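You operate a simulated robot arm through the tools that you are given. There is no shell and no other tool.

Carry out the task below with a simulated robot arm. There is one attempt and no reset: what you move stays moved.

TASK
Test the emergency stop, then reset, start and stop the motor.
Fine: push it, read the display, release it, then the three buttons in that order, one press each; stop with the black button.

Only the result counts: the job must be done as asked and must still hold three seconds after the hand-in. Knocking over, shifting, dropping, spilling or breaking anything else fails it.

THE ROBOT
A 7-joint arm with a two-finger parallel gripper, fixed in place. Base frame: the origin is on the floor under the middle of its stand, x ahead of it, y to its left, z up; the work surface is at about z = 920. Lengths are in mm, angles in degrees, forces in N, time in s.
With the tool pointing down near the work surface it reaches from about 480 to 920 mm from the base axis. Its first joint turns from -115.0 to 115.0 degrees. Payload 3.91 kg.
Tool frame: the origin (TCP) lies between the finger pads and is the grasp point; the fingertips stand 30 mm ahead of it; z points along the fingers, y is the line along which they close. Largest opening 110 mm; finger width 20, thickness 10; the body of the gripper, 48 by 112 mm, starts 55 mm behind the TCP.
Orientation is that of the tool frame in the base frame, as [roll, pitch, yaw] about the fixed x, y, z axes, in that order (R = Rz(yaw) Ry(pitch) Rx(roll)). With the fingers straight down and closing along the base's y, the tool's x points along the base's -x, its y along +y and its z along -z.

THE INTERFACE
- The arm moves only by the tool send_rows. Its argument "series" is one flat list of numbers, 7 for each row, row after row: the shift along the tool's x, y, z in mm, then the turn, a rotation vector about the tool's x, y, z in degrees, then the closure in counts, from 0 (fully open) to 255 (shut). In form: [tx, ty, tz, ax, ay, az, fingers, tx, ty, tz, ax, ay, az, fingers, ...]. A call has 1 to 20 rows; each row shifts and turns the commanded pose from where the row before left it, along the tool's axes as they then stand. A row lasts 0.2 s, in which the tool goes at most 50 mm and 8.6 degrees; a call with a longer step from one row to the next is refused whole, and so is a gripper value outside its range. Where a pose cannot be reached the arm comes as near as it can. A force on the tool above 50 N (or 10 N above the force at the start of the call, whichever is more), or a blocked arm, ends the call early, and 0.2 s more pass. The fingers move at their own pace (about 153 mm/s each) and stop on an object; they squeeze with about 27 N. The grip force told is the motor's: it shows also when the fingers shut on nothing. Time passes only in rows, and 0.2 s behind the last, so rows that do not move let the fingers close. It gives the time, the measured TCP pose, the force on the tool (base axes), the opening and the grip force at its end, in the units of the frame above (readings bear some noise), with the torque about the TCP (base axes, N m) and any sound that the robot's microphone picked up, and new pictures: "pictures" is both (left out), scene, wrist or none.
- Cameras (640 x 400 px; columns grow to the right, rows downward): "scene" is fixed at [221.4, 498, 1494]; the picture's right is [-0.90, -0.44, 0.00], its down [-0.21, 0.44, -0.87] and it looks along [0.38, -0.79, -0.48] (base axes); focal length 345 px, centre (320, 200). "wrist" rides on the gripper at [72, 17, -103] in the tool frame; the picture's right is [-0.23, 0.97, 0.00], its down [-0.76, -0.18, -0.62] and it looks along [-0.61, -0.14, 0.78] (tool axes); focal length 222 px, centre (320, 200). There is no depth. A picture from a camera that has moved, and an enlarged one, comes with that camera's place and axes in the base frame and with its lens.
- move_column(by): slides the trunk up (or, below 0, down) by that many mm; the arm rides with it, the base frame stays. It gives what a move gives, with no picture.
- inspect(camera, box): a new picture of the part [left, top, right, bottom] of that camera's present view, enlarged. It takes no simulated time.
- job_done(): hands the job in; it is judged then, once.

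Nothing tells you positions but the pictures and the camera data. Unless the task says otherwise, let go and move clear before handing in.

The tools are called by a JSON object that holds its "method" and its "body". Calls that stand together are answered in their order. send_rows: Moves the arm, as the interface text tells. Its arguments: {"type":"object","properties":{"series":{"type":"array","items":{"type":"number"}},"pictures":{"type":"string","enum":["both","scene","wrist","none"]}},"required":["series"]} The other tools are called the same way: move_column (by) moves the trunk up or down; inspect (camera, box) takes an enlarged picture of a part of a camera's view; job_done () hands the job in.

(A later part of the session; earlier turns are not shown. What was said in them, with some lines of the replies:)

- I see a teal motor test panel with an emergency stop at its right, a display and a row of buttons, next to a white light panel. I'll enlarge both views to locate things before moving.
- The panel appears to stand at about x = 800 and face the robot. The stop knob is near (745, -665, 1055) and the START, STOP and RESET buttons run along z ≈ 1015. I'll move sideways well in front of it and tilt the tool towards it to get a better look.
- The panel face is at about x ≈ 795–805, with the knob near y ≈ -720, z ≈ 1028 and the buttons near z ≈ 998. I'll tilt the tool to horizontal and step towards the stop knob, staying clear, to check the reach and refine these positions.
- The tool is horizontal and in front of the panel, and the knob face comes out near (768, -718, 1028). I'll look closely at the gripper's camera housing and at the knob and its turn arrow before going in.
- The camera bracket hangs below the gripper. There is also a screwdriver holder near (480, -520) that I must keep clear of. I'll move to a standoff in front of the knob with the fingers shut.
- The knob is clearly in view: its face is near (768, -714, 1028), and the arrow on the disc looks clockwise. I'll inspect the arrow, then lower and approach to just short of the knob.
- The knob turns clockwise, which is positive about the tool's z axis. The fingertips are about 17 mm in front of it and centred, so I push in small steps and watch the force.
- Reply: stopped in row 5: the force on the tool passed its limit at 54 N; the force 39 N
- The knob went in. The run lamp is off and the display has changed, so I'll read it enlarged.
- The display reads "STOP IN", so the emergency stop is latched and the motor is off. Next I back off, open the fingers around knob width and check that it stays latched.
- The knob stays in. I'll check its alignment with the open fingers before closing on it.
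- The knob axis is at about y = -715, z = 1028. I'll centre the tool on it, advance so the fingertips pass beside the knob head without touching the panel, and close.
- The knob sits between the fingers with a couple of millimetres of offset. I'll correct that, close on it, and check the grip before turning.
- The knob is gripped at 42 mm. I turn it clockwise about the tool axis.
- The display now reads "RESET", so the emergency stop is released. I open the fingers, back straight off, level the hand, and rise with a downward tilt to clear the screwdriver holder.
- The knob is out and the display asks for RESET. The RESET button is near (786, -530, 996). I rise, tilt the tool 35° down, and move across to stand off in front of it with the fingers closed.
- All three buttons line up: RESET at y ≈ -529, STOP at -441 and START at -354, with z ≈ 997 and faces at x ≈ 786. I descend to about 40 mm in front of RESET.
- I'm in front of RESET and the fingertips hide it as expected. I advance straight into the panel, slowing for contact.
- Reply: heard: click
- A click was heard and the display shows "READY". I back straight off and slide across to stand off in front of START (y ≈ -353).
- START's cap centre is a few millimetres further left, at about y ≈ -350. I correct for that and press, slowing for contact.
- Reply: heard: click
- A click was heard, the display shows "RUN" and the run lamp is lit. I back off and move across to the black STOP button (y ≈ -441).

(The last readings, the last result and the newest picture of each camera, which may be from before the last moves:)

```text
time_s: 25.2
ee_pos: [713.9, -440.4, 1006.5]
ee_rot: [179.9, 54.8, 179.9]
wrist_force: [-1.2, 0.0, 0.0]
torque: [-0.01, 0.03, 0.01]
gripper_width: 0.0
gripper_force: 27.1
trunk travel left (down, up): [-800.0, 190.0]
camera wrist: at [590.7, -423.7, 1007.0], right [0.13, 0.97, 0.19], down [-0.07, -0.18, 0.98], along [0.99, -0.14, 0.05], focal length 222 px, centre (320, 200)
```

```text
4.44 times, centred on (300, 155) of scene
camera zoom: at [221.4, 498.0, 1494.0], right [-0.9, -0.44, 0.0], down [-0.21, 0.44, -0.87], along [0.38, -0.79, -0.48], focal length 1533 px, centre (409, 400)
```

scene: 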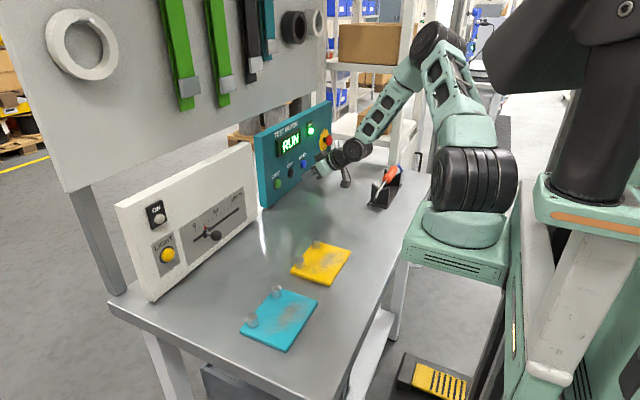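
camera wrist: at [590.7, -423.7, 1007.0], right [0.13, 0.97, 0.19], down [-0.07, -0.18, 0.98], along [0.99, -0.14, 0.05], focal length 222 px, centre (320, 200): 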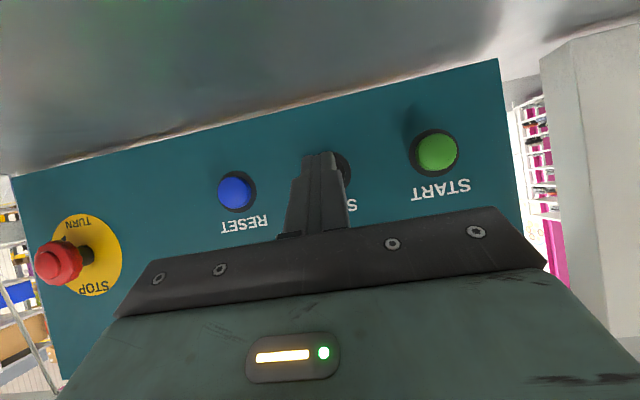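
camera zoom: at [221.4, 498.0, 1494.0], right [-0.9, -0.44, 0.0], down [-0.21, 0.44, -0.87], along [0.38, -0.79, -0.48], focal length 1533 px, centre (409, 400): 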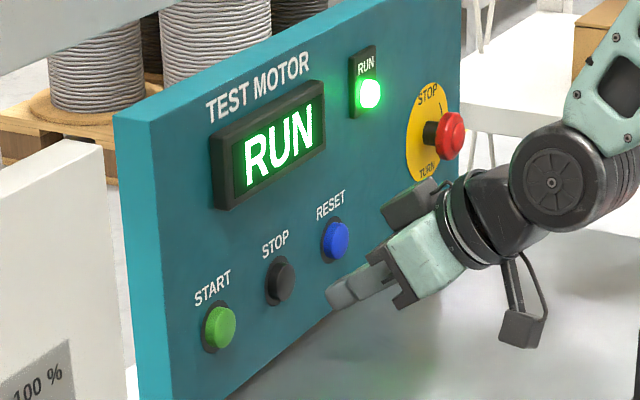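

The motor shows RUN and I'm lined up on the black STOP button. I press it once, slowing for contact.

{"method": "send_rows", "body": {"series": [-8.6, 1, 12.3, 0, 0, 0, 255, -8.6, 0, 12.3, 0, 0, 0, 255, -2.87, 0, 4.1, 0, 0, 0, 255, -1.15, 0, 1.64, 0, 0, 0, 255, -1.15, 0, 1.64, 0, 0, 0, 255, -1.15, 0, 1.64, 0, 0, 0, 255]}}

```text
time_s: 26.6
ee_pos: [754.7, -440.1, 1006.4]
ee_rot: [180.0, 54.8, 179.9]
wrist_force: [-15.2, 4.1, 4.3]
torque: [0.04, 0.0, 0.11]
gripper_width: 0.1
gripper_force: 27.2
trunk travel left (down, up): [-800.0, 190.0]
heard: click
camera wrist: at [630.6, -422.4, 1006.8], right [0.13, 0.97, 0.19], down [-0.07, -0.18, 0.98], along [0.99, -0.14, 0.04], focal length 222 px, centre (320, 200)
```

scene: 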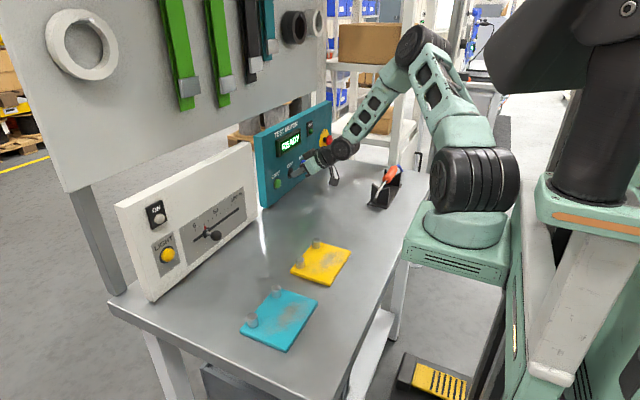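
wrist: 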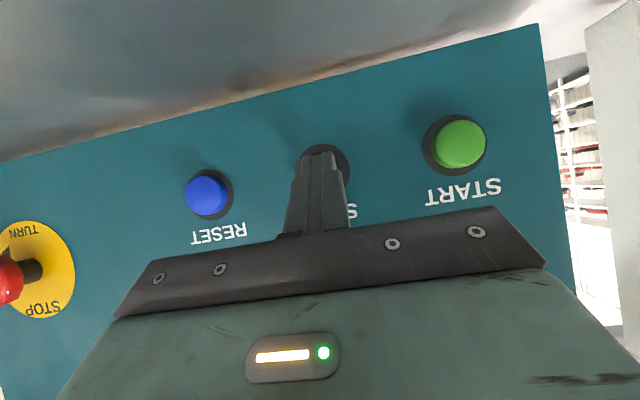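

A click was heard, the lamp is off and the display shows "READY". I back off clear of the panel and rise.

{"method": "send_rows", "body": {"series": [5.74, 0, -8.19, 0, 0, 0, 255, 8.6, 0, -12.3, 0, 0, 0, 255, 8.6, 0, -12.3, 0, 0, 0, 255, 8.6, 0, -12.3, 0, 0, 0, 255, -20, 0, -14, 0, 0, 0, 255, -20, 0, -14, 0, 0, 0, 255, -20, 0, -14, 0, 0, 0, 255, 0, 0, 0, 0, 0, 0, 255]}}

{"method": "inspect", "body": {"camera": "scene", "box": [255, 110, 345, 200]}}

```text
time_s: 28.4
ee_pos: [703.3, -440.8, 1080.5]
ee_rot: [180.0, 54.8, 179.9]
wrist_force: [-0.1, -0.7, -0.5]
torque: [0.01, -0.05, 0.01]
gripper_width: 0.0
gripper_force: 26.8
trunk travel left (down, up): [-800.0, 190.0]
camera wrist: at [578.3, -424.5, 1081.3], right [0.13, 0.97, 0.19], down [-0.07, -0.18, 0.98], along [0.99, -0.14, 0.05], focal length 222 px, centre (320, 200)
```

scene: 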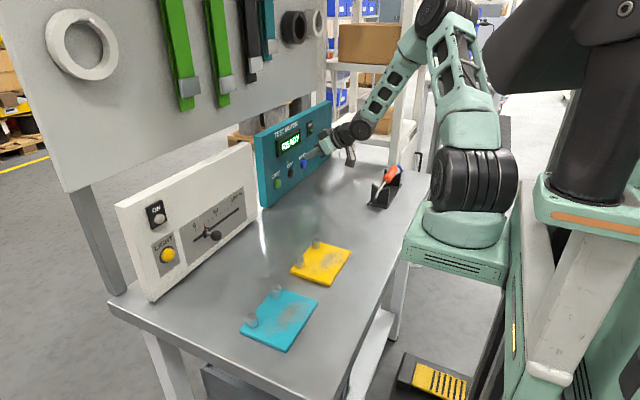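
wrist: 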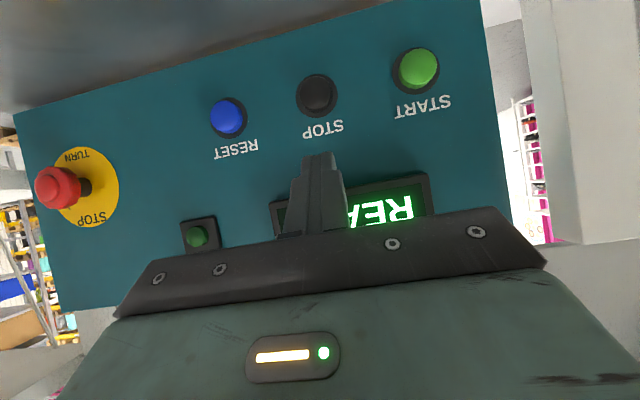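

```text
4.44 times, centred on (300, 155) of scene
camera zoom: at [221.4, 498.0, 1494.0], right [-0.9, -0.44, 0.0], down [-0.21, 0.44, -0.87], along [0.38, -0.79, -0.48], focal length 1533 px, centre (409, 400)
```

zoom: 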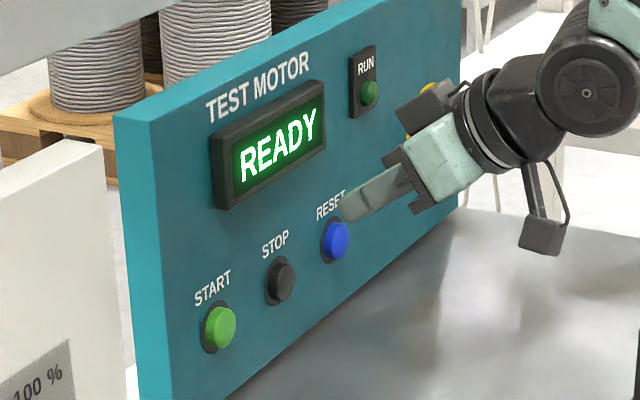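

The motor is stopped: the display reads "READY", the run lamp is off and the emergency stop is out. The arm is clear of the panel and nothing else has moved, so I'm handing in.

{"method": "job_done", "body": {}}

```text
The job is handed in.
```

The emergency stop test and the reset, start and stop sequence are done, and the job is handed in. The motor ended stopped, with the emergency stop released.

| Step | Display afterwards | Other sign |
|---|---|---|
| Emergency stop pushed | STOP IN | run lamp went off |
| Emergency stop released with a clockwise turn | RESET | |
| RESET pressed once | READY | click heard |
| START pressed once | RUN | click heard, run lamp lit |
| Black STOP button pressed once | READY | click heard, run lamp off |

The arm was clear of the panel at hand-in. I saw nothing else shifted or knocked over in the last pictures.
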